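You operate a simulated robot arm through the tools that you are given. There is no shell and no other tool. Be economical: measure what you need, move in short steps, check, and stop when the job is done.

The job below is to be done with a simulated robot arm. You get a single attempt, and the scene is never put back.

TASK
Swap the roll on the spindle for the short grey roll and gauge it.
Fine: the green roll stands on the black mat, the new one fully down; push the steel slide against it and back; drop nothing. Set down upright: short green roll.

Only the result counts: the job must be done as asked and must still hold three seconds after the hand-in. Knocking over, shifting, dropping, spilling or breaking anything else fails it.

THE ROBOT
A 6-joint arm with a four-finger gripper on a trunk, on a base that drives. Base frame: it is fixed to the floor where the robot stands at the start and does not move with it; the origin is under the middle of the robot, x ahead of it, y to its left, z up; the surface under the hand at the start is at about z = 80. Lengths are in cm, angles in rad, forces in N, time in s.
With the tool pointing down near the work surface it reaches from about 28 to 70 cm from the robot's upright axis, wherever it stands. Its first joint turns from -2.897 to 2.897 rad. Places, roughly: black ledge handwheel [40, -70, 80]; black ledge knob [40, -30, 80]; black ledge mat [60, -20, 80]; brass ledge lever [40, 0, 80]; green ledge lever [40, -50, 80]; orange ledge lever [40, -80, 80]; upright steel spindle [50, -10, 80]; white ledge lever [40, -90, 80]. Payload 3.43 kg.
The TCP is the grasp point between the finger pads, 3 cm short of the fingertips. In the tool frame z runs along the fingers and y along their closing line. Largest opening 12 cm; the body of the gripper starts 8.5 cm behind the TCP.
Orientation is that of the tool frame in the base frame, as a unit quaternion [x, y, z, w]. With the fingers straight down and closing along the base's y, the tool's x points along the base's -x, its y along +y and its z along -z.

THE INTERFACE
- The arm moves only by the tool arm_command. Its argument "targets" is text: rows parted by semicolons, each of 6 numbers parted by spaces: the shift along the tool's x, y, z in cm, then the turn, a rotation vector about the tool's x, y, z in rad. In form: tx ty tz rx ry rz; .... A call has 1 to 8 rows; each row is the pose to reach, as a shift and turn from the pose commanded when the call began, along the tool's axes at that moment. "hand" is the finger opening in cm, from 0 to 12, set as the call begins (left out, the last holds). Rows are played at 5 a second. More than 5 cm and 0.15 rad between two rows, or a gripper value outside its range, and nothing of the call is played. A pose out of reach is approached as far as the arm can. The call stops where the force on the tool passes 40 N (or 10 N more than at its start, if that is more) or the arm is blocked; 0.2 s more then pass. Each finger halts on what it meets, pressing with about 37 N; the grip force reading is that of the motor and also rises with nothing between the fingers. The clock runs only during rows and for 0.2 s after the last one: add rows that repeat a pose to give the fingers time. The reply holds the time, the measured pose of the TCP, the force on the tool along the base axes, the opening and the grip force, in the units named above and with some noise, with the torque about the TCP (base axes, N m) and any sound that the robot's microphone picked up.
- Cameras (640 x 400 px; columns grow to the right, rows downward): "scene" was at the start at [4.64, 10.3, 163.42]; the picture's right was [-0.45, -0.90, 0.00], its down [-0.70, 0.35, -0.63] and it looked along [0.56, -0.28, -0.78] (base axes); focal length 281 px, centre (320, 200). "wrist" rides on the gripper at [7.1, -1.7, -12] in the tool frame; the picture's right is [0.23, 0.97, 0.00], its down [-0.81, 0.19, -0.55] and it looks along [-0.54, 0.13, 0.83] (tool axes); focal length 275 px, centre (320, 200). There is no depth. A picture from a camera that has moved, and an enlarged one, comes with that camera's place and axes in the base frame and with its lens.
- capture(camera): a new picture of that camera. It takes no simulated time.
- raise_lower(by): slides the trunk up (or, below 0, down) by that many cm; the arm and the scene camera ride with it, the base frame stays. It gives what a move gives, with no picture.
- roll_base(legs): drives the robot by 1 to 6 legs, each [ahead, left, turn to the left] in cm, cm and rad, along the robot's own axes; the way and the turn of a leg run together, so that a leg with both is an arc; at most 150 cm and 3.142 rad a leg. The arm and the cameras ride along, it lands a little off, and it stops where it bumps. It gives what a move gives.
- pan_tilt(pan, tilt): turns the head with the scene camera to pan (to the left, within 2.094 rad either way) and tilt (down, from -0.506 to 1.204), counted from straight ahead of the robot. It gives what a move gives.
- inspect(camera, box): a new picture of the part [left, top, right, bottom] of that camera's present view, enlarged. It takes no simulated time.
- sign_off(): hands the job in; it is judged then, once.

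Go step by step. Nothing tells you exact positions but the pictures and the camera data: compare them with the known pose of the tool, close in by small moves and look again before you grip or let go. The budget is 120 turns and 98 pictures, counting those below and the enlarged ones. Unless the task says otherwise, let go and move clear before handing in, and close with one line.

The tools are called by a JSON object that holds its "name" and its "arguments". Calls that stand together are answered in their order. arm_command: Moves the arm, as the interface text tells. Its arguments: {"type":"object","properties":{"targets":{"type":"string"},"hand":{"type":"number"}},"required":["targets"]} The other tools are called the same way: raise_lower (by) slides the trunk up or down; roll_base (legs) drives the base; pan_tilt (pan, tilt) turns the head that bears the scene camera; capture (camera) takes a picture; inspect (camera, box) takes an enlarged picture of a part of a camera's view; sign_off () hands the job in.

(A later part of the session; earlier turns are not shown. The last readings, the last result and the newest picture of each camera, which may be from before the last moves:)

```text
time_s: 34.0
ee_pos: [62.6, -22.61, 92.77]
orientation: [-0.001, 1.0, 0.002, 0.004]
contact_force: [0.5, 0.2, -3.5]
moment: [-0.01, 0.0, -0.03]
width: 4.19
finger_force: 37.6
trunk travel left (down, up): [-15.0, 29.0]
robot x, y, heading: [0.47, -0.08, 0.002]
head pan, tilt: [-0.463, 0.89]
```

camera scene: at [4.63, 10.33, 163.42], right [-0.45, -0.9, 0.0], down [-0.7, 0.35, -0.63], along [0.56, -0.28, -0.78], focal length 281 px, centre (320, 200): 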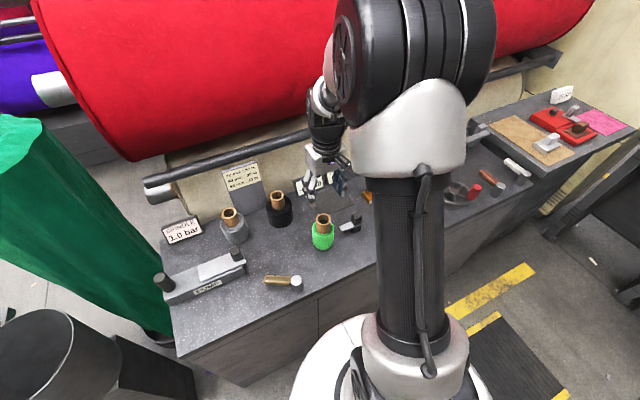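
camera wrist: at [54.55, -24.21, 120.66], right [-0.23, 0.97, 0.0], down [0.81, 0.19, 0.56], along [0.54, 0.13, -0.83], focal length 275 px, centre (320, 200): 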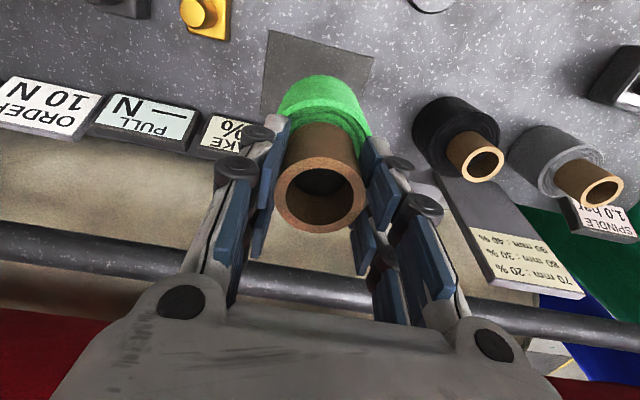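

{"name": "arm_command", "arguments": {"targets": "0 0 0.15 0 0 0; 0 0 0.3 0 0 0; 0 0 0.3 0 0 0"}}

{"name": "arm_command", "arguments": {"targets": "0 0 0.15 0 0 0; 0 0 0.25 0 0 0; 0 0 0.25 0 0 0"}}

{"name": "inspect", "arguments": {"camera": "scene", "box": [260, 120, 400, 220]}}

```text
time_s: 34.8
ee_pos: [62.57, -22.74, 92.42]
orientation: [0.0, 1.0, 0.001, 0.005]
contact_force: [1.0, 0.6, -2.2]
moment: [0.0, -0.04, -0.03]
width: 4.18
finger_force: 37.7
trunk travel left (down, up): [-15.0, 29.0]
robot x, y, heading: [-0.12, -0.11, 0.003]
head pan, tilt: [-0.463, 0.89]
```

```text
time_s: 35.6
ee_pos: [62.51, -22.72, 92.57]
orientation: [-0.002, 1.0, 0.0, 0.005]
contact_force: [0.6, 0.2, 12.5]
moment: [0.38, 0.3, 0.01]
width: 4.18
finger_force: 37.3
trunk travel left (down, up): [-15.0, 29.0]
robot x, y, heading: [0.26, -0.25, -0.002]
head pan, tilt: [-0.463, 0.89]
```

```text
4.00 times, centred on (330, 170) of scene
camera zoom: at [4.52, 10.37, 163.43], right [-0.45, -0.9, 0.0], down [-0.7, 0.35, -0.63], along [0.56, -0.28, -0.78], focal length 1124 px, centre (280, 320)
```

zoom: 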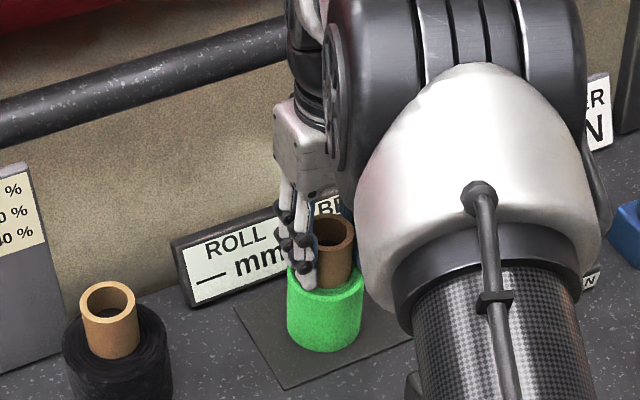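

Contact with the mat at 12.5 N. I'll ease up slightly, open, and rise clear.

{"name": "arm_command", "arguments": {"targets": "0 0 -0.2 0 0 0; 0 0 -0.2 0 0 0"}}

{"name": "arm_command", "arguments": {"targets": "0 0 0 0 0 0; 0 0 0 0 0 0; 0 0 0 0 0 0; 0 0 0 0 0 0", "hand": 7.5}}

{"name": "arm_command", "arguments": {"targets": "0 0 -1 0 0 0; 0 0 -3 0 0 0; 0 0 -6 0 0 0; 0 0 -9 0 0 0; 0 0 -12 0 0 0; 0 0 -16 0 0 0; 0 0 -16 0 0 0"}}

{"name": "capture", "arguments": {"camera": "wrist"}}

{"name": "capture", "arguments": {"camera": "scene"}}

```text
time_s: 36.2
ee_pos: [62.57, -22.74, 92.56]
orientation: [0.0, 1.0, 0.0, 0.005]
contact_force: [3.4, -1.9, 2.3]
moment: [-0.09, -0.4, -0.06]
width: 4.2
finger_force: 37.2
trunk travel left (down, up): [-15.0, 29.0]
robot x, y, heading: [0.21, -0.06, 0.004]
head pan, tilt: [-0.463, 0.89]
```

```text
time_s: 37.2
ee_pos: [62.48, -22.63, 92.56]
orientation: [-0.001, 1.0, 0.001, 0.004]
contact_force: [0.0, 0.0, 0.0]
moment: [0.0, 0.0, -0.02]
width: 7.5
finger_force: 0.0
trunk travel left (down, up): [-15.0, 29.0]
robot x, y, heading: [-0.06, 0.18, 0.0]
head pan, tilt: [-0.463, 0.89]
```

```text
time_s: 38.8
ee_pos: [62.44, -22.77, 108.45]
orientation: [-0.002, 1.0, 0.001, 0.005]
contact_force: [-0.5, -0.5, -0.1]
moment: [0.01, 0.02, -0.01]
width: 7.51
finger_force: 0.0
trunk travel left (down, up): [-15.0, 29.0]
robot x, y, heading: [-0.09, 0.19, -0.003]
head pan, tilt: [-0.463, 0.89]
```

```text
57 pictures are left
camera wrist: at [55.22, -24.59, 120.33], right [-0.23, 0.97, 0.0], down [0.81, 0.19, 0.56], along [0.54, 0.13, -0.83], focal length 275 px, centre (320, 200)
```

wrist: 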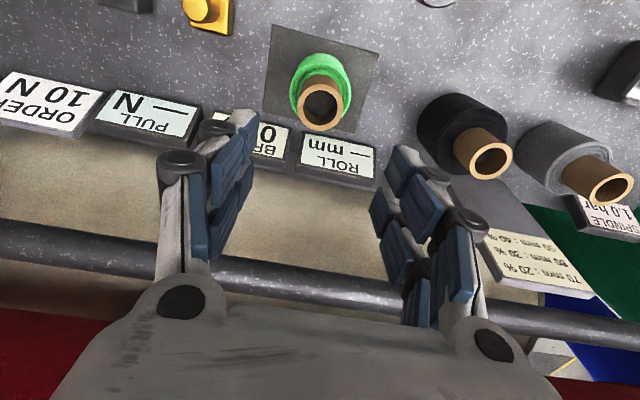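

```text
56 pictures are left
camera scene: at [4.67, 10.32, 163.42], right [-0.45, -0.9, 0.0], down [-0.7, 0.35, -0.63], along [0.56, -0.28, -0.78], focal length 281 px, centre (320, 200)
```

scene: 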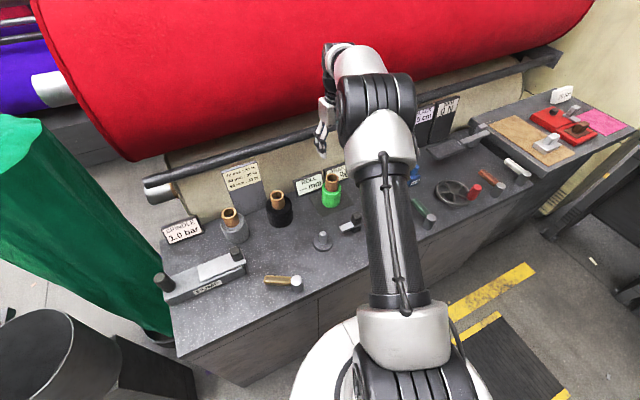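

The green roll stands upright on the mat. The grey core top works out to (63.9, 12.4, 93), so I'll go above it.

{"name": "arm_command", "arguments": {"targets": "0 3 -1 0 0 0; -0.2 7 -2 0 0 0; -0.4 11 -2 0 0 0; -0.6 15 -2 0 0 0; -0.8 19 -2 0 0 0; -1 23 -2 0 0 0; -1.2 27 -2 0 0 0; -1.4 30 -2 0 0 0"}}

{"name": "arm_command", "arguments": {"targets": "0 2.5 0 0 0 0; 0 5 0 0 0 0; 0 5 2 0 0 0; 0 5 2 0 0 0"}}

{"name": "capture", "arguments": {"camera": "wrist"}}

{"name": "capture", "arguments": {"camera": "scene"}}

```text
time_s: 40.6
ee_pos: [63.77, 7.62, 110.29]
orientation: [-0.001, 1.0, 0.0, 0.005]
contact_force: [0.4, 1.2, 0.0]
moment: [-0.03, 0.02, -0.01]
width: 7.49
finger_force: 0.1
trunk travel left (down, up): [-15.0, 29.0]
robot x, y, heading: [-0.01, 0.14, 0.003]
head pan, tilt: [-0.463, 0.89]
```

```text
time_s: 41.6
ee_pos: [63.76, 12.39, 108.32]
orientation: [0.0, 1.0, 0.001, 0.004]
contact_force: [0.1, -0.8, 0.4]
moment: [0.0, 0.01, 0.0]
width: 7.52
finger_force: 0.0
trunk travel left (down, up): [-15.0, 29.0]
robot x, y, heading: [0.23, 0.48, 0.003]
head pan, tilt: [-0.463, 0.89]
```

```text
55 pictures are left
camera wrist: at [56.5, 10.64, 120.23], right [-0.23, 0.97, 0.0], down [0.81, 0.19, 0.56], along [0.55, 0.13, -0.83], focal length 275 px, centre (320, 200)
```

wrist: 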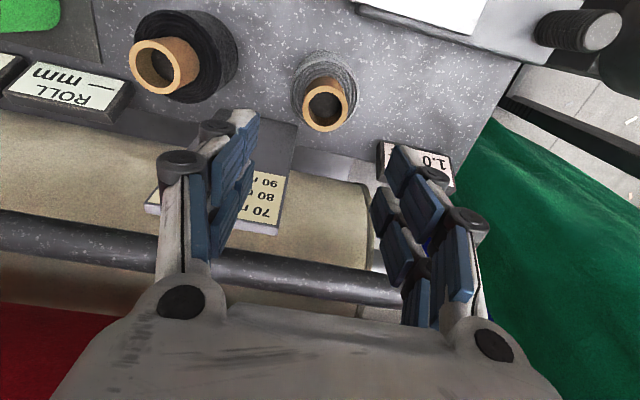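

```text
54 pictures are left
camera scene: at [4.62, 10.33, 163.42], right [-0.45, -0.9, 0.0], down [-0.7, 0.35, -0.63], along [0.56, -0.28, -0.78], focal length 281 px, centre (320, 200)
```

scene: 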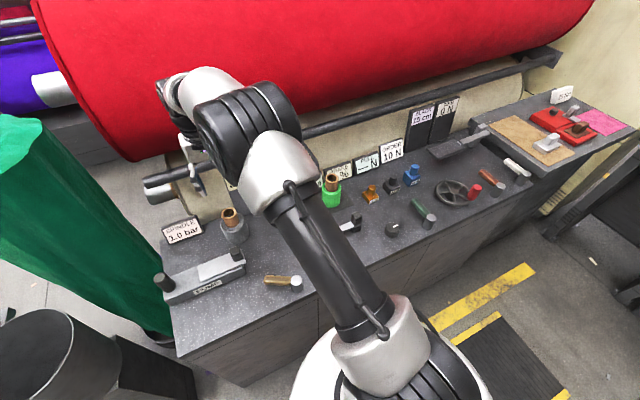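

Nearly aligned; the core is perhaps 0.3 cm further left. I'll descend to just above it and check.

{"name": "arm_command", "arguments": {"targets": "0 0.1 4 0 0 0; 0 0.2 8 0 0 0; 0 0.2 11 0 0 0; 0 0.2 13.3 0 0 0; 0 0.2 13.3 0 0 0"}}

{"name": "capture", "arguments": {"camera": "wrist"}}

{"name": "inspect", "arguments": {"camera": "scene", "box": [160, 160, 300, 260]}}

```text
time_s: 42.8
ee_pos: [63.63, 12.52, 95.22]
orientation: [-0.001, 1.0, 0.001, 0.005]
contact_force: [0.5, 0.2, 0.0]
moment: [0.02, 0.02, -0.02]
width: 7.48
finger_force: 0.3
trunk travel left (down, up): [-15.0, 29.0]
robot x, y, heading: [-0.1, -0.22, 0.0]
head pan, tilt: [-0.463, 0.89]
```

```text
53 pictures are left
camera wrist: at [56.49, 10.75, 107.11], right [-0.23, 0.97, 0.0], down [0.81, 0.19, 0.56], along [0.55, 0.13, -0.83], focal length 275 px, centre (320, 200)
```

wrist: 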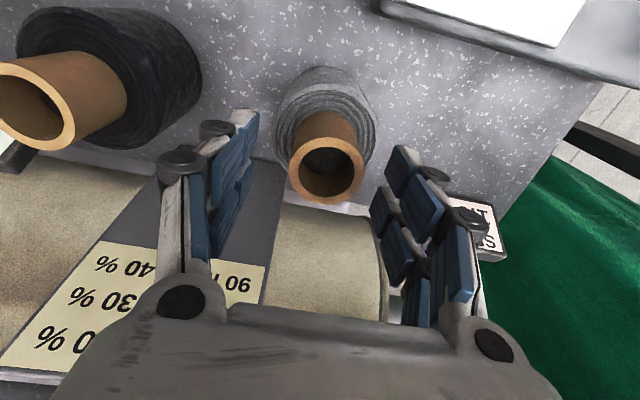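

```text
4.00 times, centred on (230, 210) of scene
camera zoom: at [4.62, 10.32, 163.42], right [-0.45, -0.9, 0.0], down [-0.7, 0.35, -0.63], along [0.56, -0.28, -0.78], focal length 1124 px, centre (680, 160)
```

zoom: 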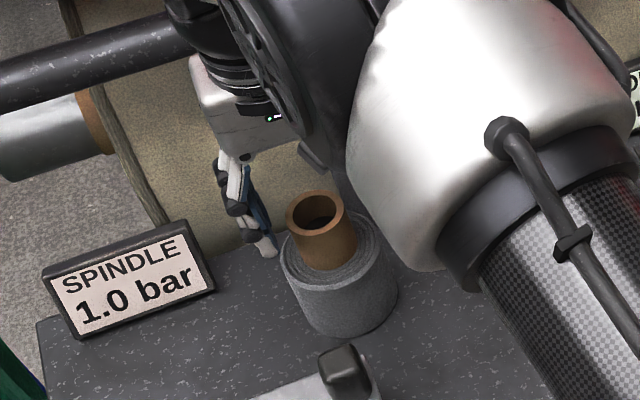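

Aligned in x, with the core 0.3 cm to the left. I'll adjust, lower to z≈92.1 and close.

{"name": "arm_command", "arguments": {"targets": "0 0.3 0.8 0 0 0; 0 0.3 1.8 0 0 0; 0 0.3 2.6 0 0 0; 0 0.3 3.1 0 0 0; 0 0.3 3.1 0 0 0"}}

{"name": "arm_command", "arguments": {"targets": "0 0 0 0 0 0; 0 0 0 0 0 0; 0 0 0 0 0 0; 0 0 0 0 0 0; 0 0 0 0 0 0; 0 0 0 0 0 0", "hand": 2}}

{"name": "arm_command", "arguments": {"targets": "0 0 -0.2 0 0 0; 0 0 -0.5 0 0 0; 0 0 -0.9 0 0 0; 0 0 -1.4 0 0 0; 0 0 -2 0 0 0; 0 0 -2 0 0 0"}}

{"name": "inspect", "arguments": {"camera": "scene", "box": [160, 160, 300, 260]}}

{"name": "capture", "arguments": {"camera": "wrist"}}

```text
time_s: 44.0
ee_pos: [63.66, 12.84, 92.1]
orientation: [-0.001, 1.0, 0.0, 0.004]
contact_force: [0.4, -0.8, 1.2]
moment: [0.03, -0.01, -0.03]
width: 7.53
finger_force: 0.1
trunk travel left (down, up): [-15.0, 29.0]
robot x, y, heading: [0.05, -0.36, -0.002]
head pan, tilt: [-0.463, 0.89]
```

```text
time_s: 45.4
ee_pos: [63.7, 12.77, 92.26]
orientation: [-0.001, 1.0, 0.0, 0.004]
contact_force: [0.3, 1.1, 2.0]
moment: [0.14, -0.03, -0.01]
width: 4.24
finger_force: 37.3
trunk travel left (down, up): [-15.0, 29.0]
robot x, y, heading: [-0.23, -0.2, -0.0]
head pan, tilt: [-0.463, 0.89]
```

```text
time_s: 46.8
ee_pos: [63.63, 12.79, 94.13]
orientation: [-0.001, 1.0, 0.0, 0.004]
contact_force: [0.0, 0.7, -2.7]
moment: [0.01, 0.05, 0.0]
width: 4.25
finger_force: 36.7
trunk travel left (down, up): [-15.0, 29.0]
robot x, y, heading: [-0.09, -0.14, 0.001]
head pan, tilt: [-0.463, 0.89]
```

```text
4.00 times, centred on (230, 210) of scene
camera zoom: at [4.67, 10.33, 163.42], right [-0.45, -0.9, 0.0], down [-0.7, 0.35, -0.63], along [0.56, -0.28, -0.78], focal length 1124 px, centre (680, 160)
```

zoom: 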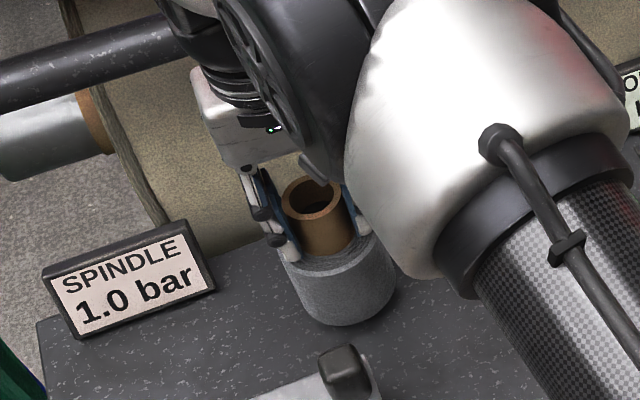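

```text
50 pictures are left
camera wrist: at [56.54, 10.99, 106.01], right [-0.23, 0.97, 0.0], down [0.81, 0.19, 0.56], along [0.54, 0.13, -0.83], focal length 275 px, centre (320, 200)
```

wrist: 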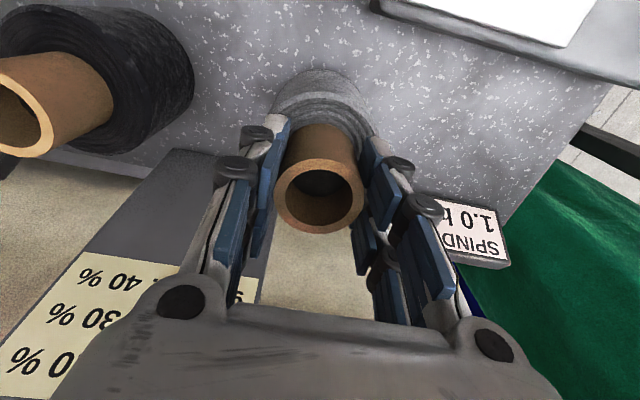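

The grey roll is lifted and steady. I'll raise it, then carry it toward the spindle.

{"name": "arm_command", "arguments": {"targets": "0 0 -0.5 0 0 0; 0 0 -1.4 0 0 0; 0 0 -2.4 0 0 0; 0 0 -3.4 0 0 0; 0 0 -4.4 0 0 0; 0 0 -5.4 0 0 0; 0 0 -6.4 0 0 0; 0 0 -7 0 0 0"}}

{"name": "arm_command", "arguments": {"targets": "0 0 -0.5 0 0 0; 0 0 -1.4 0 0 0; 0 0 -2.4 0 0 0; 0 0 -3.4 0 0 0; 0 0 -4.4 0 0 0; 0 0 -5.4 0 0 0; 0 0 -6.4 0 0 0; 0 0 -7 0 0 0"}}

{"name": "arm_command", "arguments": {"targets": "0.3 -0.5 0 0 0 0; 0.9 -1.5 0 0 0 0; 1.7 -2.7 0 0 0 0; 2.5 -4 0 0 0 0; 3.3 -5.3 0 0 0 0; 4.1 -6.6 0 0 0 0; 4.8 -7.8 0 0 0 0; 5.3 -8.4 0 0 0 0"}}

{"name": "arm_command", "arguments": {"targets": "0.3 -0.5 0 0 0 0; 0.9 -1.5 0 0 0 0; 1.7 -2.7 0 0 0 0; 2.5 -4 0 0 0 0; 3.3 -5.3 0 0 0 0; 4.1 -6.6 0 0 0 0; 4.8 -7.8 0 0 0 0; 5.3 -8.4 0 0 0 0"}}

{"name": "arm_command", "arguments": {"targets": "0.3 -0.5 0 0 0 0; 0.9 -1.5 0 0 0 0; 1.7 -2.7 0 0 0 0; 2.5 -4 0 0 0 0; 3.3 -5.3 0 0 0 0; 4.1 -6.6 0 0 0 0; 4.8 -7.6 0 0 0 0; 5.2 -8.1 0 0 0 0"}}

{"name": "capture", "arguments": {"camera": "wrist"}}

{"name": "inspect", "arguments": {"camera": "scene", "box": [220, 140, 400, 260]}}

```text
time_s: 48.6
ee_pos: [63.75, 12.76, 101.11]
orientation: [-0.001, 1.0, 0.001, 0.005]
contact_force: [0.2, -0.5, -2.8]
moment: [0.0, 0.04, 0.03]
width: 4.25
finger_force: 37.0
trunk travel left (down, up): [-15.0, 29.0]
robot x, y, heading: [-0.12, -0.25, -0.004]
head pan, tilt: [-0.463, 0.89]
```

```text
time_s: 50.4
ee_pos: [63.74, 12.82, 108.12]
orientation: [-0.001, 1.0, 0.002, 0.004]
contact_force: [0.1, -0.8, -1.9]
moment: [0.01, 0.03, 0.0]
width: 4.22
finger_force: 37.1
trunk travel left (down, up): [-15.0, 29.0]
robot x, y, heading: [-0.08, -0.12, -0.001]
head pan, tilt: [-0.463, 0.89]
```

```text
time_s: 52.2
ee_pos: [58.34, 4.38, 108.0]
orientation: [-0.001, 1.0, 0.001, 0.005]
contact_force: [-0.6, -0.3, -3.2]
moment: [0.06, -0.01, -0.02]
width: 4.22
finger_force: 37.1
trunk travel left (down, up): [-15.0, 29.0]
robot x, y, heading: [0.21, 0.09, 0.001]
head pan, tilt: [-0.463, 0.89]
```

```text
time_s: 54.0
ee_pos: [53.07, -4.17, 107.98]
orientation: [-0.001, 1.0, 0.002, 0.004]
contact_force: [0.5, 0.6, -1.6]
moment: [0.02, -0.01, 0.02]
width: 4.23
finger_force: 37.1
trunk travel left (down, up): [-15.0, 29.0]
robot x, y, heading: [-0.08, -0.05, 0.003]
head pan, tilt: [-0.463, 0.89]
```

```text
time_s: 55.8
ee_pos: [47.79, -12.08, 107.89]
orientation: [0.0, 1.0, 0.0, 0.004]
contact_force: [0.1, 0.0, -2.0]
moment: [0.0, 0.0, -0.01]
width: 4.2
finger_force: 37.2
trunk travel left (down, up): [-15.0, 29.0]
robot x, y, heading: [-0.01, -0.21, -0.001]
head pan, tilt: [-0.463, 0.89]
```

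```text
49 pictures are left
camera wrist: at [40.66, -13.89, 119.8], right [-0.23, 0.97, 0.0], down [0.81, 0.19, 0.56], along [0.55, 0.13, -0.83], focal length 275 px, centre (320, 200)
```

wrist: 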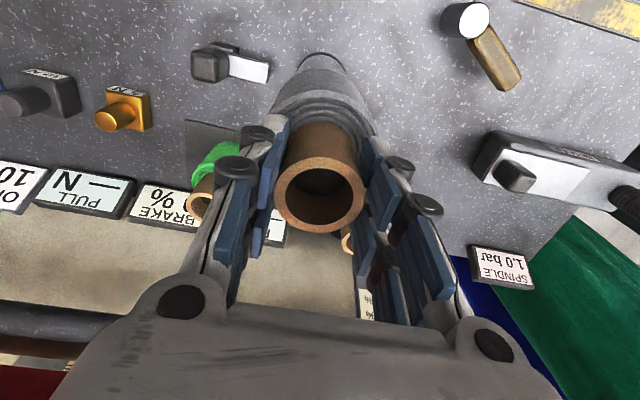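

```text
3.33 times, centred on (310, 200) of scene
camera zoom: at [4.65, 10.32, 163.42], right [-0.45, -0.9, 0.0], down [-0.7, 0.35, -0.63], along [0.56, -0.28, -0.78], focal length 936 px, centre (353, 200)
```

zoom: 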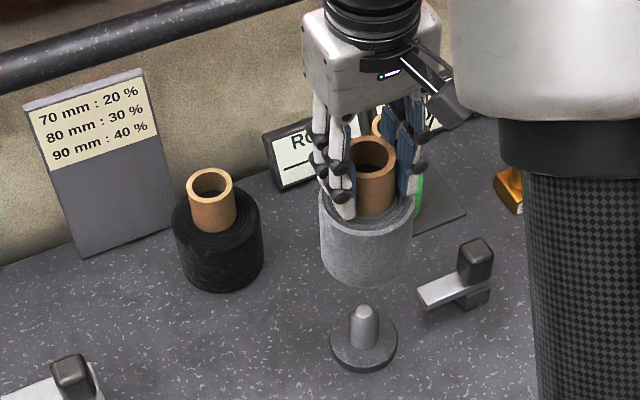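

The grey roll hangs over the spindle. I'll nudge to (48.0, −12.0), where the green one came off, and descend to just above the post tip.

{"name": "arm_command", "arguments": {"targets": "-0.2 0.07 0.5 0 0 0; -0.2 0.07 1.5 0 0 0; -0.2 0.07 2.7 0 0 0; -0.2 0.07 3.9 0 0 0; -0.2 0.07 5.1 0 0 0; -0.2 0.07 6.3 0 0 0; -0.2 0.07 7.4 0 0 0; -0.2 0.07 7.4 0 0 0"}}

{"name": "inspect", "arguments": {"camera": "scene", "box": [260, 160, 400, 260]}}

{"name": "inspect", "arguments": {"camera": "wrist", "box": [230, 20, 410, 250]}}

```text
time_s: 57.6
ee_pos: [48.33, -11.93, 100.52]
orientation: [-0.001, 1.0, 0.001, 0.005]
contact_force: [0.2, -0.5, -2.6]
moment: [-0.02, 0.0, 0.0]
width: 4.23
finger_force: 37.3
trunk travel left (down, up): [-15.0, 29.0]
robot x, y, heading: [0.17, 0.29, 0.001]
head pan, tilt: [-0.463, 0.89]
```

```text
4.00 times, centred on (330, 210) of scene
camera zoom: at [4.65, 10.32, 163.42], right [-0.45, -0.9, 0.0], down [-0.7, 0.35, -0.63], along [0.56, -0.28, -0.78], focal length 1124 px, centre (280, 160)
```

zoom: 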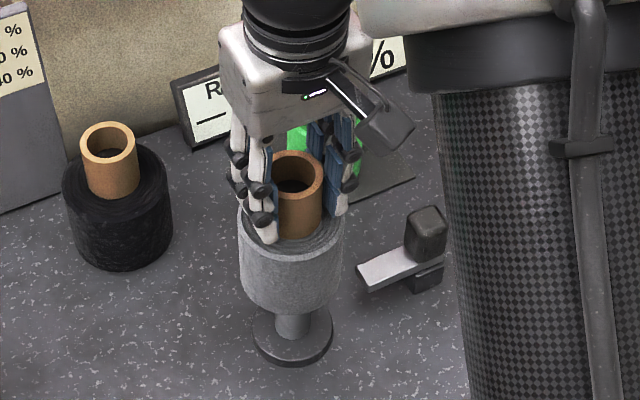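

```text
1.74 times, centred on (320, 135) of wrist
camera zoom: at [41.12, -13.78, 112.38], right [-0.23, 0.97, 0.0], down [0.81, 0.19, 0.56], along [0.55, 0.13, -0.83], focal length 479 px, centre (320, 313)
```

zoom: 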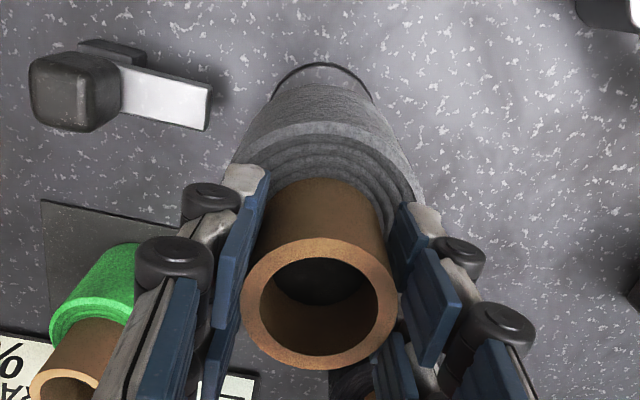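

Compared with the green roll's exit pose, this is within about 0.15 cm. I'll correct y slightly and lower onto the post in small steps.

{"name": "arm_command", "arguments": {"targets": "0 -0.1 0.4 0 0 0; 0 -0.1 0.8 0 0 0; 0 -0.1 1.2 0 0 0; 0 -0.1 1.6 0 0 0; 0 -0.1 2 0 0 0; 0 -0.1 2.4 0 0 0; 0 -0.1 2.4 0 0 0"}}

{"name": "arm_command", "arguments": {"targets": "0 0 0.3 0 0 0; 0 0 0.6 0 0 0; 0 0 0.9 0 0 0; 0 0 1.2 0 0 0; 0 0 1.5 0 0 0; 0 0 1.5 0 0 0"}}

{"name": "inspect", "arguments": {"camera": "scene", "box": [260, 160, 400, 260]}}

```text
time_s: 59.2
ee_pos: [48.38, -12.19, 98.16]
orientation: [0.0, 1.0, 0.001, 0.004]
contact_force: [0.2, 0.2, -1.7]
moment: [-0.01, 0.02, 0.0]
width: 4.2
finger_force: 37.0
trunk travel left (down, up): [-15.0, 29.0]
robot x, y, heading: [-0.04, 0.17, 0.001]
head pan, tilt: [-0.463, 0.89]
```

```text
time_s: 60.6
ee_pos: [48.15, -12.09, 96.71]
orientation: [-0.001, 1.0, 0.001, 0.004]
contact_force: [-4.9, 3.1, -1.1]
moment: [0.36, 0.51, 0.01]
width: 4.19
finger_force: 36.6
trunk travel left (down, up): [-15.0, 29.0]
robot x, y, heading: [0.05, 0.1, 0.0]
head pan, tilt: [-0.463, 0.89]
```

```text
4.00 times, centred on (330, 210) of scene
camera zoom: at [4.59, 10.36, 163.42], right [-0.45, -0.9, 0.0], down [-0.7, 0.35, -0.63], along [0.56, -0.28, -0.78], focal length 1124 px, centre (280, 160)
```

zoom: 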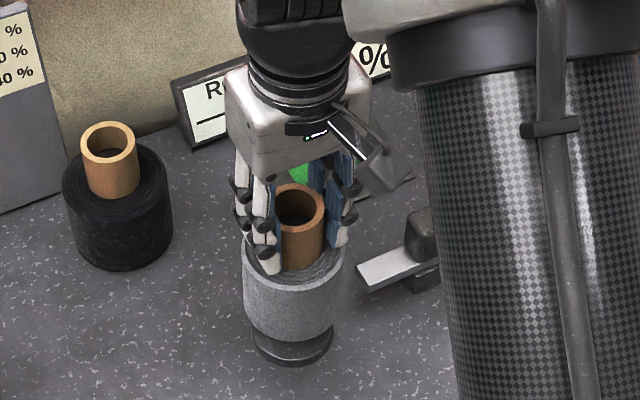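

The roll has engaged the post, which pushes toward −x and +y. I'll shift that way slightly and continue.

{"name": "arm_command", "arguments": {"targets": "0.2 0.1 0 0 0 0; 0.2 0.1 0.3 0 0 0; 0.2 0.1 0.6 0 0 0; 0.2 0.1 0.9 0 0 0; 0.2 0.1 1.2 0 0 0; 0.2 0.1 1.2 0 0 0"}}

{"name": "arm_command", "arguments": {"targets": "0 0 0.3 0 0 0; 0 0 0.6 0 0 0; 0 0 0.9 0 0 0; 0 0 1.2 0 0 0; 0 0 1.4 0 0 0; 0 0 1.4 0 0 0"}}

{"name": "inspect", "arguments": {"camera": "scene", "box": [260, 160, 400, 260]}}

```text
time_s: 62.0
ee_pos: [48.0, -12.0, 95.35]
orientation: [-0.001, 1.0, 0.001, 0.004]
contact_force: [0.1, 0.2, -2.6]
moment: [0.01, 0.02, -0.03]
width: 4.2
finger_force: 36.8
trunk travel left (down, up): [-15.0, 29.0]
robot x, y, heading: [0.39, -0.04, -0.008]
head pan, tilt: [-0.463, 0.89]
```

```text
time_s: 63.4
ee_pos: [47.9, -11.92, 94.03]
orientation: [0.0, 1.0, 0.001, 0.004]
contact_force: [0.5, -0.1, -1.9]
moment: [-0.02, -0.02, 0.0]
width: 4.18
finger_force: 37.3
trunk travel left (down, up): [-15.0, 29.0]
robot x, y, heading: [0.38, -0.19, -0.004]
head pan, tilt: [-0.463, 0.89]
```

```text
4.00 times, centred on (330, 210) of scene
camera zoom: at [4.66, 10.32, 163.42], right [-0.45, -0.9, 0.0], down [-0.7, 0.35, -0.63], along [0.56, -0.28, -0.78], focal length 1124 px, centre (280, 160)
```

zoom: 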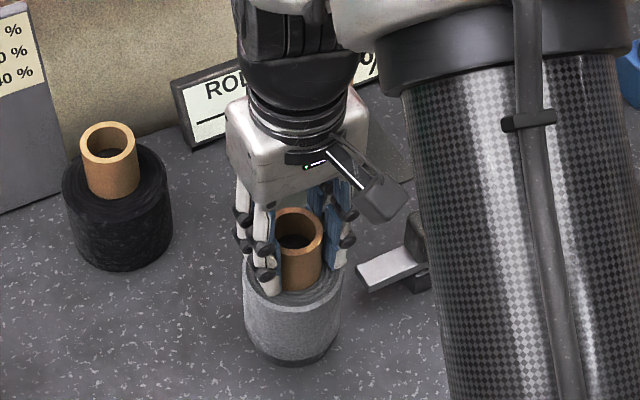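

Sliding freely with the lateral forces gone. I'll continue until it seats, expected near z≈93.1.

{"name": "arm_command", "arguments": {"targets": "0 0 0.2 0 0 0; 0 0 0.4 0 0 0; 0 0 0.6 0 0 0; 0 0 0.6 0 0 0"}}

{"name": "arm_command", "arguments": {"targets": "0 0 0.15 0 0 0; 0 0 0.3 0 0 0; 0 0 0.3 0 0 0"}}

{"name": "arm_command", "arguments": {"targets": "0 0 0.15 0 0 0; 0 0 0.3 0 0 0; 0 0 0.3 0 0 0"}}

```text
time_s: 64.4
ee_pos: [48.04, -12.15, 93.44]
orientation: [-0.001, 1.0, 0.0, 0.004]
contact_force: [0.0, 1.1, -2.3]
moment: [0.02, 0.01, -0.03]
width: 4.19
finger_force: 36.9
trunk travel left (down, up): [-15.0, 29.0]
robot x, y, heading: [0.16, -0.22, 0.004]
head pan, tilt: [-0.463, 0.89]
```

```text
time_s: 65.2
ee_pos: [48.03, -12.1, 93.31]
orientation: [-0.001, 1.0, 0.0, 0.006]
contact_force: [-2.5, -0.2, 23.7]
moment: [-0.11, 0.37, -0.01]
width: 4.19
finger_force: 37.0
trunk travel left (down, up): [-15.0, 29.0]
robot x, y, heading: [0.12, -0.05, -0.001]
head pan, tilt: [-0.463, 0.89]
```

```text
time_s: 65.7
ee_pos: [48.01, -12.06, 93.31]
orientation: [0.0, 1.0, 0.0, 0.007]
contact_force: [-7.8, 1.1, 19.4]
moment: [0.11, 0.4, -0.02]
width: 4.2
finger_force: 37.1
trunk travel left (down, up): [-15.0, 29.0]
robot x, y, heading: [0.06, 0.12, 0.001]
head pan, tilt: [-0.463, 0.89]
stopped in row 2: the force on the tool passed its limit at 42 N (the readings are from after the stop); the commanded pose is now the measured one
```

Firmly seated at z≈93.3. I'll ease the force, open and rise to check.

{"name": "arm_command", "arguments": {"targets": "0 0 -0.05 0 0 0; 0 0 -0.05 0 0 0"}}

{"name": "arm_command", "arguments": {"targets": "0 0 0 0 0 0; 0 0 0 0 0 0; 0 0 0 0 0 0; 0 0 0 0 0 0", "hand": 7.5}}

{"name": "arm_command", "arguments": {"targets": "0 0 -1 0 0 0; 0 0 -3 0 0 0; 0 0 -6 0 0 0; 0 0 -10 0 0 0; 0 0 -14 0 0 0; 0 0 -14 0 0 0"}}

{"name": "capture", "arguments": {"camera": "wrist"}}

{"name": "inspect", "arguments": {"camera": "scene", "box": [150, 150, 400, 306]}}

```text
time_s: 66.3
ee_pos: [48.05, -12.17, 93.26]
orientation: [-0.001, 1.0, 0.001, 0.008]
contact_force: [-7.3, 3.1, 20.4]
moment: [0.21, 0.4, -0.01]
width: 4.21
finger_force: 37.0
trunk travel left (down, up): [-15.0, 29.0]
robot x, y, heading: [0.07, 0.11, -0.001]
head pan, tilt: [-0.463, 0.89]
```

```text
time_s: 67.3
ee_pos: [48.18, -12.23, 93.2]
orientation: [-0.001, 1.0, 0.0, 0.005]
contact_force: [0.6, 0.0, -0.6]
moment: [0.0, -0.01, 0.0]
width: 7.5
finger_force: 0.1
trunk travel left (down, up): [-15.0, 29.0]
robot x, y, heading: [0.46, 0.11, 0.003]
head pan, tilt: [-0.463, 0.89]
```

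```text
time_s: 68.7
ee_pos: [48.1, -12.11, 107.02]
orientation: [-0.001, 1.0, 0.0, 0.006]
contact_force: [0.2, -0.8, -0.1]
moment: [0.08, 0.05, -0.02]
width: 7.5
finger_force: 0.1
trunk travel left (down, up): [-15.0, 29.0]
robot x, y, heading: [0.08, 0.1, 0.001]
head pan, tilt: [-0.463, 0.89]
```

```text
43 pictures are left
camera wrist: at [40.83, -13.86, 118.86], right [-0.23, 0.97, 0.0], down [0.8, 0.19, 0.56], along [0.55, 0.13, -0.83], focal length 275 px, centre (320, 200)
```

wrist: 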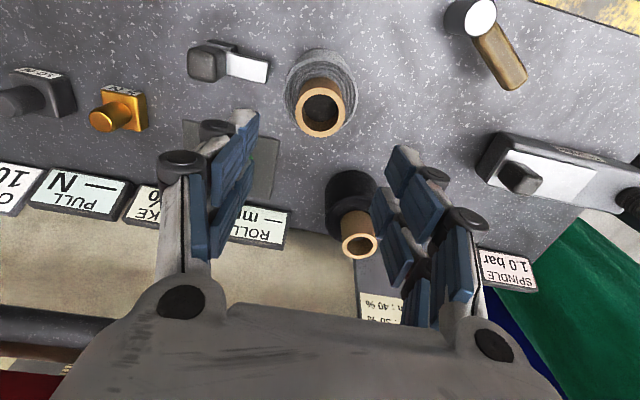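

```text
2.56 times, centred on (275, 228) of scene
camera zoom: at [4.67, 10.32, 163.42], right [-0.45, -0.9, 0.0], down [-0.7, 0.35, -0.63], along [0.56, -0.28, -0.78], focal length 719 px, centre (435, 128)
```

zoom: 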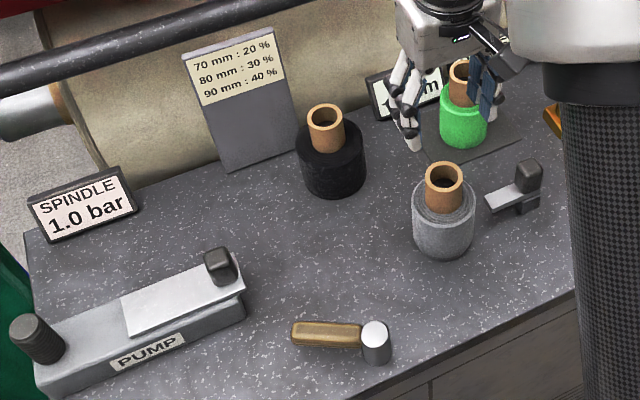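

The grey roll is fully down, with its core top where the green one's was. I'll turn the brass lever back to its original (locked) position from its left side.

{"name": "arm_command", "arguments": {"targets": "1.5 4 0 0 0 0; 3 8 0 0 0 0; 4.5 12 0 0 0 0; 6 16 0 0 0 0; 7.5 19.5 1 0 0 0; 9 21.8 4 0 0 0; 9 21.8 8 0 0 0; 9 21.8 12 0 0 0", "hand": 0}}

{"name": "capture", "arguments": {"camera": "wrist"}}

```text
time_s: 70.5
ee_pos: [39.42, 9.7, 94.98]
orientation: [-0.002, 1.0, 0.0, 0.007]
contact_force: [-0.5, 0.7, 0.4]
moment: [-0.02, 0.03, 0.04]
width: 0.0
finger_force: 33.5
trunk travel left (down, up): [-15.0, 29.0]
robot x, y, heading: [0.01, 0.04, 0.005]
head pan, tilt: [-0.463, 0.89]
```

```text
41 pictures are left
camera wrist: at [32.07, 7.95, 106.87], right [-0.23, 0.97, 0.0], down [0.8, 0.19, 0.56], along [0.55, 0.13, -0.83], focal length 275 px, centre (320, 200)
```

wrist: 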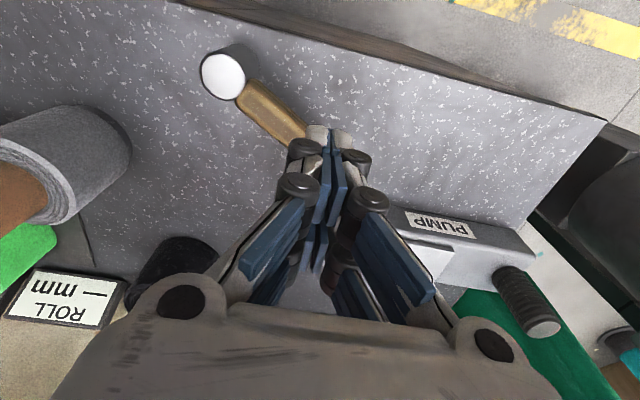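

The handle is at about 62°, and my tips are too close above it. I'll offset 1.5 cm further to its left before descending.

{"name": "arm_command", "arguments": {"targets": "1.6 0.7 0 0 0 0; 1.6 0.7 3 0 0 0; 1.6 0.7 6 0 0 0; 1.6 0.7 8.8 0 0 0; 1.6 0.7 8.8 0 0 0"}}

{"name": "capture", "arguments": {"camera": "wrist"}}

```text
time_s: 71.7
ee_pos: [37.72, 10.4, 86.18]
orientation: [0.0, 1.0, 0.0, 0.007]
contact_force: [0.6, 0.7, 0.5]
moment: [0.0, -0.04, -0.02]
width: 0.02
finger_force: 33.2
trunk travel left (down, up): [-15.0, 29.0]
robot x, y, heading: [-0.36, -0.06, -0.002]
head pan, tilt: [-0.463, 0.89]
```

```text
40 pictures are left
camera wrist: at [30.45, 8.67, 97.95], right [-0.23, 0.97, 0.0], down [0.8, 0.19, 0.56], along [0.55, 0.13, -0.83], focal length 275 px, centre (320, 200)
```

wrist: 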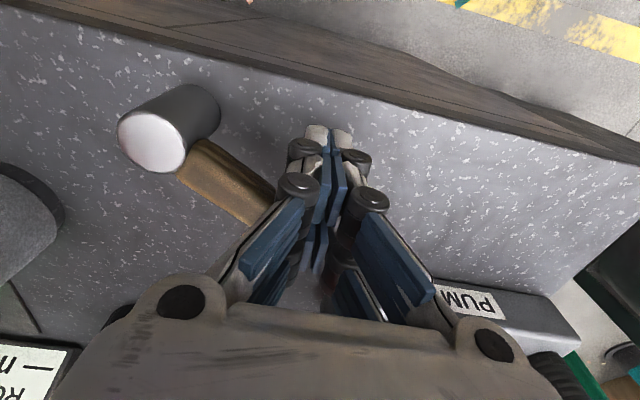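

{"name": "arm_command", "arguments": {"targets": "-1 -0.7 0 0 0 0; -2 -1.3 0 0 0 0; -3.3 -2.1 0 0 0 0; -4.3 -2.8 0 0 0 0; -5.3 -3.6 0 0 0 0; -6 -4.5 0 0 0 0; -6.5 -5.2 0 0 0 0; -6.8 -5.6 0 0 0 0"}}

{"name": "capture", "arguments": {"camera": "wrist"}}

```text
time_s: 73.5
ee_pos: [44.51, 4.89, 86.36]
orientation: [-0.001, 1.0, 0.0, 0.005]
contact_force: [-2.7, 3.5, 1.0]
moment: [0.01, 0.08, -0.07]
width: 0.0
finger_force: 33.6
trunk travel left (down, up): [-15.0, 29.0]
robot x, y, heading: [0.18, -0.2, -0.001]
head pan, tilt: [-0.463, 0.89]
```

```text
39 pictures are left
camera wrist: at [37.16, 3.09, 98.22], right [-0.23, 0.97, 0.0], down [0.8, 0.19, 0.56], along [0.55, 0.13, -0.83], focal length 275 px, centre (320, 200)
```

wrist: 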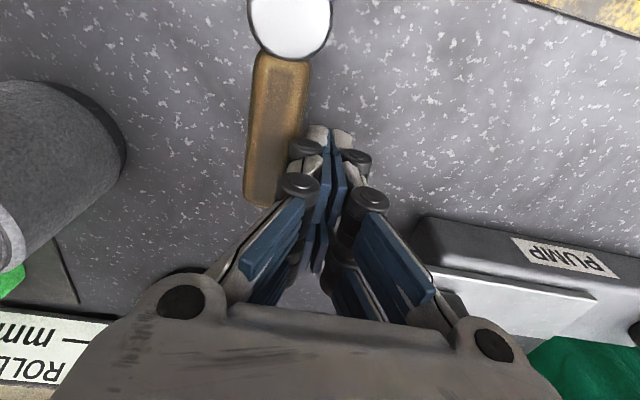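

Almost back at its original angle; I'll nudge it to the stop, back off and rise.

{"name": "arm_command", "arguments": {"targets": "-0.2 -0.3 0 0 0 0; -0.2 -0.6 0 0 0 0; -0.2 -0.8 0 0 0 0"}}

{"name": "arm_command", "arguments": {"targets": "0 1.2 0 0 0 0; 0 1.2 -4 0 0 0; 0 1.2 -8 0 0 0; 0 1.2 -12 0 0 0; 0 0 -16 0 0 0; 0 0 -20 0 0 0"}}

{"name": "capture", "arguments": {"camera": "wrist"}}

{"name": "inspect", "arguments": {"camera": "scene", "box": [150, 150, 400, 306]}}

```text
time_s: 74.2
ee_pos: [44.49, 4.82, 86.49]
orientation: [-0.003, 1.0, 0.0, 0.005]
contact_force: [-4.0, 18.9, 2.2]
moment: [0.11, 0.08, -0.23]
width: 0.0
finger_force: 33.5
trunk travel left (down, up): [-15.0, 29.0]
robot x, y, heading: [0.27, -0.15, -0.0]
head pan, tilt: [-0.463, 0.89]
stopped in row 3: the force on the tool passed its limit at 42 N (the readings are from after the stop); the commanded pose is now the measured one
```

```text
time_s: 75.6
ee_pos: [44.38, 4.52, 106.47]
orientation: [-0.003, 1.0, 0.0, 0.005]
contact_force: [0.5, 0.6, 0.2]
moment: [-0.01, -0.03, -0.04]
width: 0.01
finger_force: 33.4
trunk travel left (down, up): [-15.0, 29.0]
robot x, y, heading: [0.02, 0.54, 0.003]
head pan, tilt: [-0.463, 0.89]
```

```text
38 pictures are left
camera wrist: at [37.17, 2.82, 118.31], right [-0.23, 0.97, 0.0], down [0.81, 0.2, 0.56], along [0.54, 0.13, -0.83], focal length 275 px, centre (320, 200)
```

wrist: 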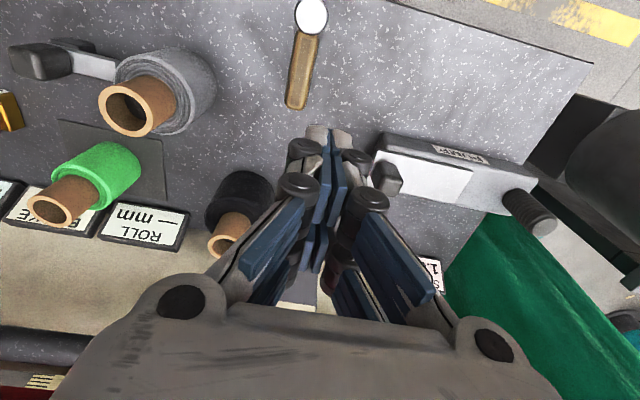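

```text
2.56 times, centred on (275, 228) of scene
camera zoom: at [4.53, 10.39, 163.42], right [-0.44, -0.9, 0.0], down [-0.7, 0.35, -0.63], along [0.56, -0.28, -0.78], focal length 719 px, centre (435, 128)
```

zoom: 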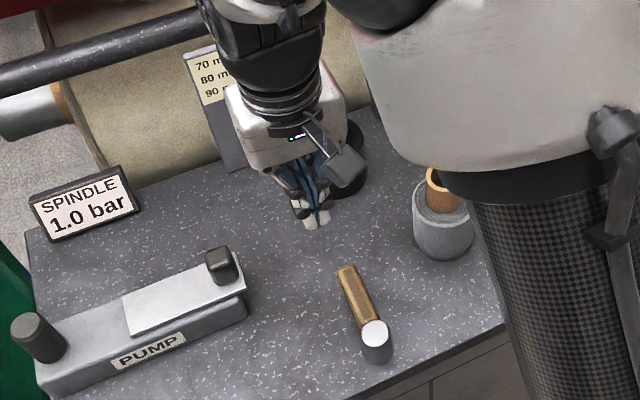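

The lever is back. Next is the gauge slide: knob near (48.2, −24.7, 87.5), with the steel bar pointing +y at the roll. I'll go above the knob.

{"name": "arm_command", "arguments": {"targets": "-0.5 -4 0 0 0 0; -1 -8 0 0 0 0; -1.5 -12 0 0 0 0; -2 -16 0 0 0 0; -2.5 -20 0 0 0 0; -3 -24 0 0 0 0; -3.5 -28 0 0 0 0; -3.8 -29.2 0 0 0 0", "hand": 5}}

{"name": "capture", "arguments": {"camera": "wrist"}}

{"name": "capture", "arguments": {"camera": "scene"}}

```text
time_s: 77.4
ee_pos: [48.16, -24.69, 106.3]
orientation: [-0.003, 1.0, 0.0, 0.005]
contact_force: [-0.4, 0.8, -0.6]
moment: [-0.01, -0.01, -0.02]
width: 5.02
finger_force: 0.1
trunk travel left (down, up): [-15.0, 29.0]
robot x, y, heading: [0.23, 0.07, -0.003]
head pan, tilt: [-0.463, 0.89]
```

```text
36 pictures are left
camera wrist: at [40.91, -26.49, 118.29], right [-0.23, 0.97, 0.0], down [0.8, 0.2, 0.56], along [0.55, 0.13, -0.83], focal length 275 px, centre (320, 200)
```

wrist: 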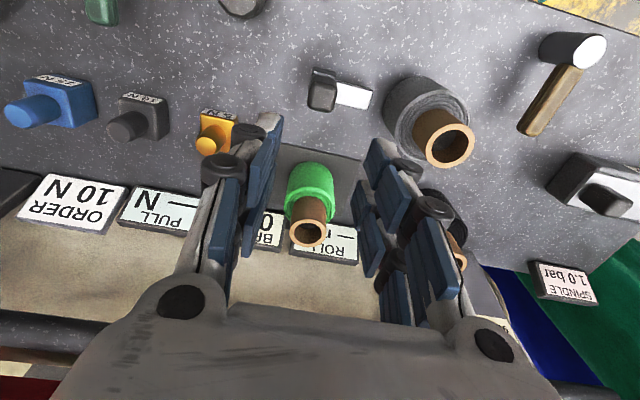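

```text
35 pictures are left
camera scene: at [4.61, 10.39, 163.42], right [-0.44, -0.9, 0.0], down [-0.7, 0.34, -0.63], along [0.56, -0.28, -0.78], focal length 281 px, centre (320, 200)
```

scene: 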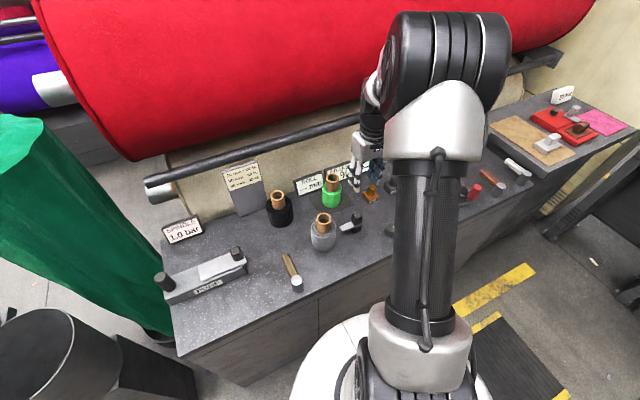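

{"name": "inspect", "arguments": {"camera": "wrist", "box": [280, 50, 400, 125]}}

{"name": "inspect", "arguments": {"camera": "scene", "box": [290, 190, 390, 260]}}

```text
5.33 times, centred on (340, 88) of wrist
camera zoom: at [40.91, -26.49, 118.29], right [-0.23, 0.97, 0.0], down [0.8, 0.2, 0.56], along [0.55, 0.13, -0.83], focal length 1468 px, centre (213, 800)
```

zoom: 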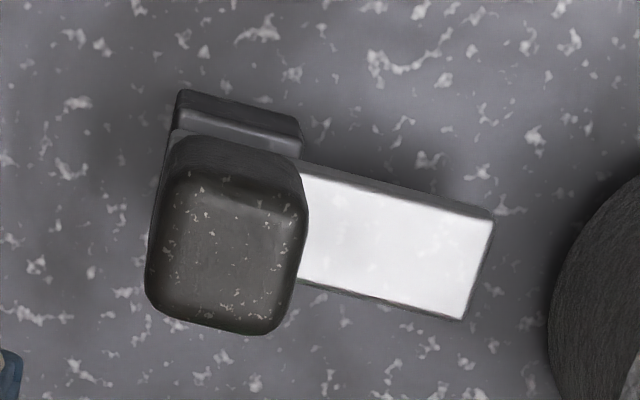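

```text
5.71 times, centred on (340, 225) of scene
camera zoom: at [4.61, 10.39, 163.42], right [-0.44, -0.9, 0.0], down [-0.7, 0.34, -0.63], along [0.56, -0.28, -0.78], focal length 1605 px, centre (206, 57)
```

zoom: 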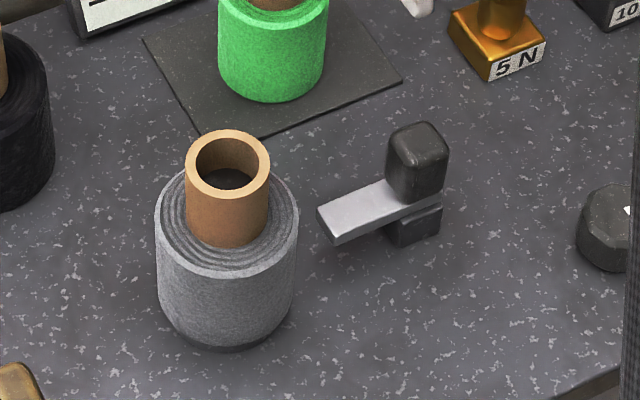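

The knob is about 3 cm wide, centred at (48.0, −24.6) with its top at z≈88. I'll open to 6.5 and descend so the tips stay above the steel bar.

{"name": "arm_command", "arguments": {"targets": "0.1 0.05 4.5 0 0 0; 0.1 0.05 9 0 0 0; 0.1 0.05 12.5 0 0 0; 0.1 0.05 15 0 0 0; 0.1 0.05 16.3 0 0 0; 0.1 0.05 16.3 0 0 0", "hand": 6.5}}

{"name": "capture", "arguments": {"camera": "wrist"}}

{"name": "inspect", "arguments": {"camera": "scene", "box": [290, 180, 410, 260]}}

```text
time_s: 78.8
ee_pos: [48.25, -24.66, 90.08]
orientation: [-0.002, 1.0, 0.001, 0.004]
contact_force: [-0.7, -0.6, -0.7]
moment: [-0.02, 0.03, 0.01]
width: 6.51
finger_force: 0.1
trunk travel left (down, up): [-15.0, 29.0]
robot x, y, heading: [0.14, 0.35, -0.002]
head pan, tilt: [-0.463, 0.89]
```

```text
32 pictures are left
camera wrist: at [41.13, -26.45, 101.89], right [-0.23, 0.97, 0.0], down [0.8, 0.2, 0.56], along [0.55, 0.13, -0.83], focal length 275 px, centre (320, 200)
```

wrist: 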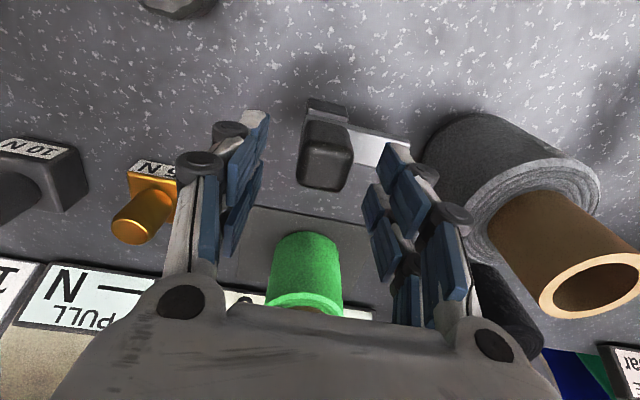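

```text
5.00 times, centred on (350, 220) of scene
camera zoom: at [4.6, 10.39, 163.42], right [-0.44, -0.9, 0.0], down [-0.7, 0.35, -0.63], along [0.56, -0.28, -0.78], focal length 1404 px, centre (170, 100)
```

zoom: 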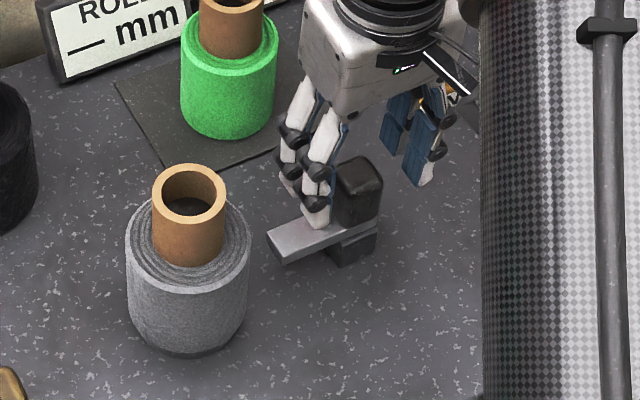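

Aligned well. Down 1.5 cm and close on the knob.

{"name": "arm_command", "arguments": {"targets": "0.1 0.1 0.7 0 0 0; 0.1 0.15 1.5 0 0 0; 0.1 0.15 1.5 0 0 0"}}

{"name": "arm_command", "arguments": {"targets": "0 0 0 0 0 0; 0 0 0 0 0 0; 0 0 0 0 0 0; 0 0 0 0 0 0; 0 0 0 0 0 0", "hand": 1.5}}

{"name": "inspect", "arguments": {"camera": "scene", "box": [290, 180, 410, 260]}}

```text
time_s: 79.6
ee_pos: [48.22, -24.51, 88.58]
orientation: [-0.002, 1.0, 0.0, 0.004]
contact_force: [-0.7, 0.4, -0.2]
moment: [-0.01, -0.04, 0.0]
width: 6.52
finger_force: 0.1
trunk travel left (down, up): [-15.0, 29.0]
robot x, y, heading: [-0.11, -0.01, 0.001]
head pan, tilt: [-0.463, 0.89]
```

```text
time_s: 80.8
ee_pos: [48.26, -24.48, 88.64]
orientation: [-0.002, 1.0, 0.001, 0.004]
contact_force: [0.2, 0.8, -0.5]
moment: [0.01, 0.0, -0.24]
width: 2.96
finger_force: 45.3
trunk travel left (down, up): [-15.0, 29.0]
robot x, y, heading: [0.12, -0.09, -0.001]
head pan, tilt: [-0.463, 0.89]
```

```text
5.00 times, centred on (350, 220) of scene
camera zoom: at [4.61, 10.39, 163.42], right [-0.44, -0.9, 0.0], down [-0.7, 0.35, -0.63], along [0.56, -0.28, -0.78], focal length 1404 px, centre (170, 100)
```

zoom: 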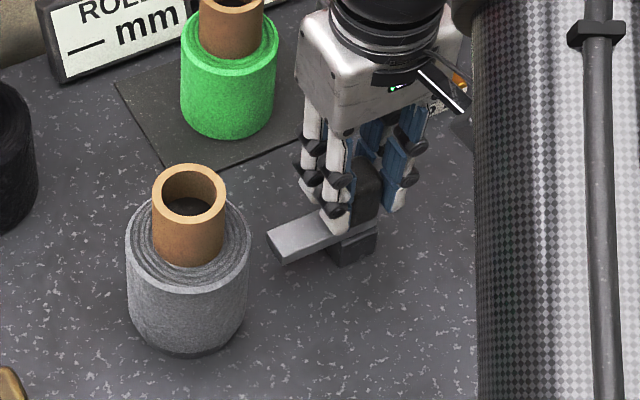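

The knob is gripped. I'll slide it toward the roll (+y) slowly.

{"name": "arm_command", "arguments": {"targets": "0 0.4 0 0 0 0; 0 0.8 0 0 0 0; 0 1.2 0 0 0 0; 0 1.6 0 0 0 0; 0 1.9 0 0 0 0; 0 1.9 0 0 0 0"}}

{"name": "inspect", "arguments": {"camera": "scene", "box": [290, 180, 410, 260]}}

```text
time_s: 82.2
ee_pos: [48.35, -22.54, 88.61]
orientation: [-0.002, 1.0, 0.0, 0.004]
contact_force: [2.3, -0.1, -8.9]
moment: [0.04, -0.24, -0.31]
width: 2.96
finger_force: 44.9
trunk travel left (down, up): [-15.0, 29.0]
robot x, y, heading: [-0.21, 0.2, -0.004]
head pan, tilt: [-0.463, 0.89]
```

```text
5.00 times, centred on (350, 220) of scene
camera zoom: at [4.71, 10.35, 163.42], right [-0.44, -0.9, 0.0], down [-0.7, 0.35, -0.63], along [0.56, -0.28, -0.78], focal length 1404 px, centre (170, 100)
```

zoom: 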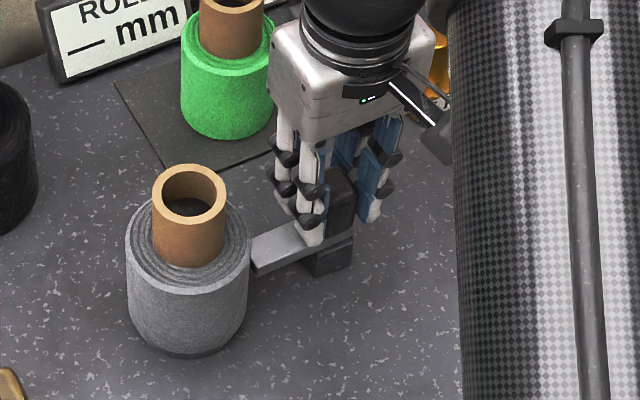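

The tip is nearly touching the roll. I'll go on in 0.15 cm steps until I feel contact.

{"name": "arm_command", "arguments": {"targets": "0 0.15 0.05 0 0 0; 0 0.3 0.05 0 0 0; 0 0.3 0.05 0 0 0"}}

{"name": "arm_command", "arguments": {"targets": "0 0.15 0.05 0 0 0; 0 0.3 0.05 0 0 0; 0 0.3 0.05 0 0 0"}}

{"name": "inspect", "arguments": {"camera": "scene", "box": [290, 160, 410, 260]}}

```text
time_s: 83.0
ee_pos: [48.23, -22.35, 88.49]
orientation: [-0.002, 1.0, 0.001, 0.004]
contact_force: [2.4, -1.4, -0.8]
moment: [-0.04, 0.43, -0.18]
width: 2.96
finger_force: 45.1
trunk travel left (down, up): [-15.0, 29.0]
robot x, y, heading: [-0.13, -0.01, 0.006]
head pan, tilt: [-0.463, 0.89]
```

```text
time_s: 83.8
ee_pos: [48.25, -22.12, 88.54]
orientation: [-0.002, 1.0, 0.0, 0.005]
contact_force: [2.1, -1.6, 5.0]
moment: [0.05, 1.14, -0.2]
width: 2.97
finger_force: 45.2
trunk travel left (down, up): [-15.0, 29.0]
robot x, y, heading: [-0.1, 0.2, 0.005]
head pan, tilt: [-0.463, 0.89]
```

```text
4.00 times, centred on (350, 210) of scene
camera zoom: at [4.61, 10.39, 163.43], right [-0.44, -0.9, 0.0], down [-0.7, 0.35, -0.63], along [0.56, -0.28, -0.78], focal length 1124 px, centre (200, 160)
```

zoom: 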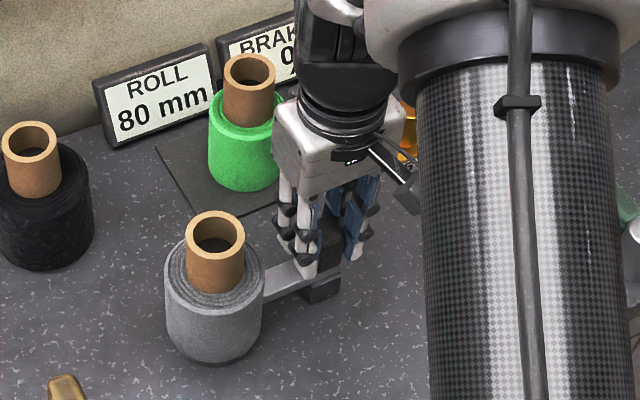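

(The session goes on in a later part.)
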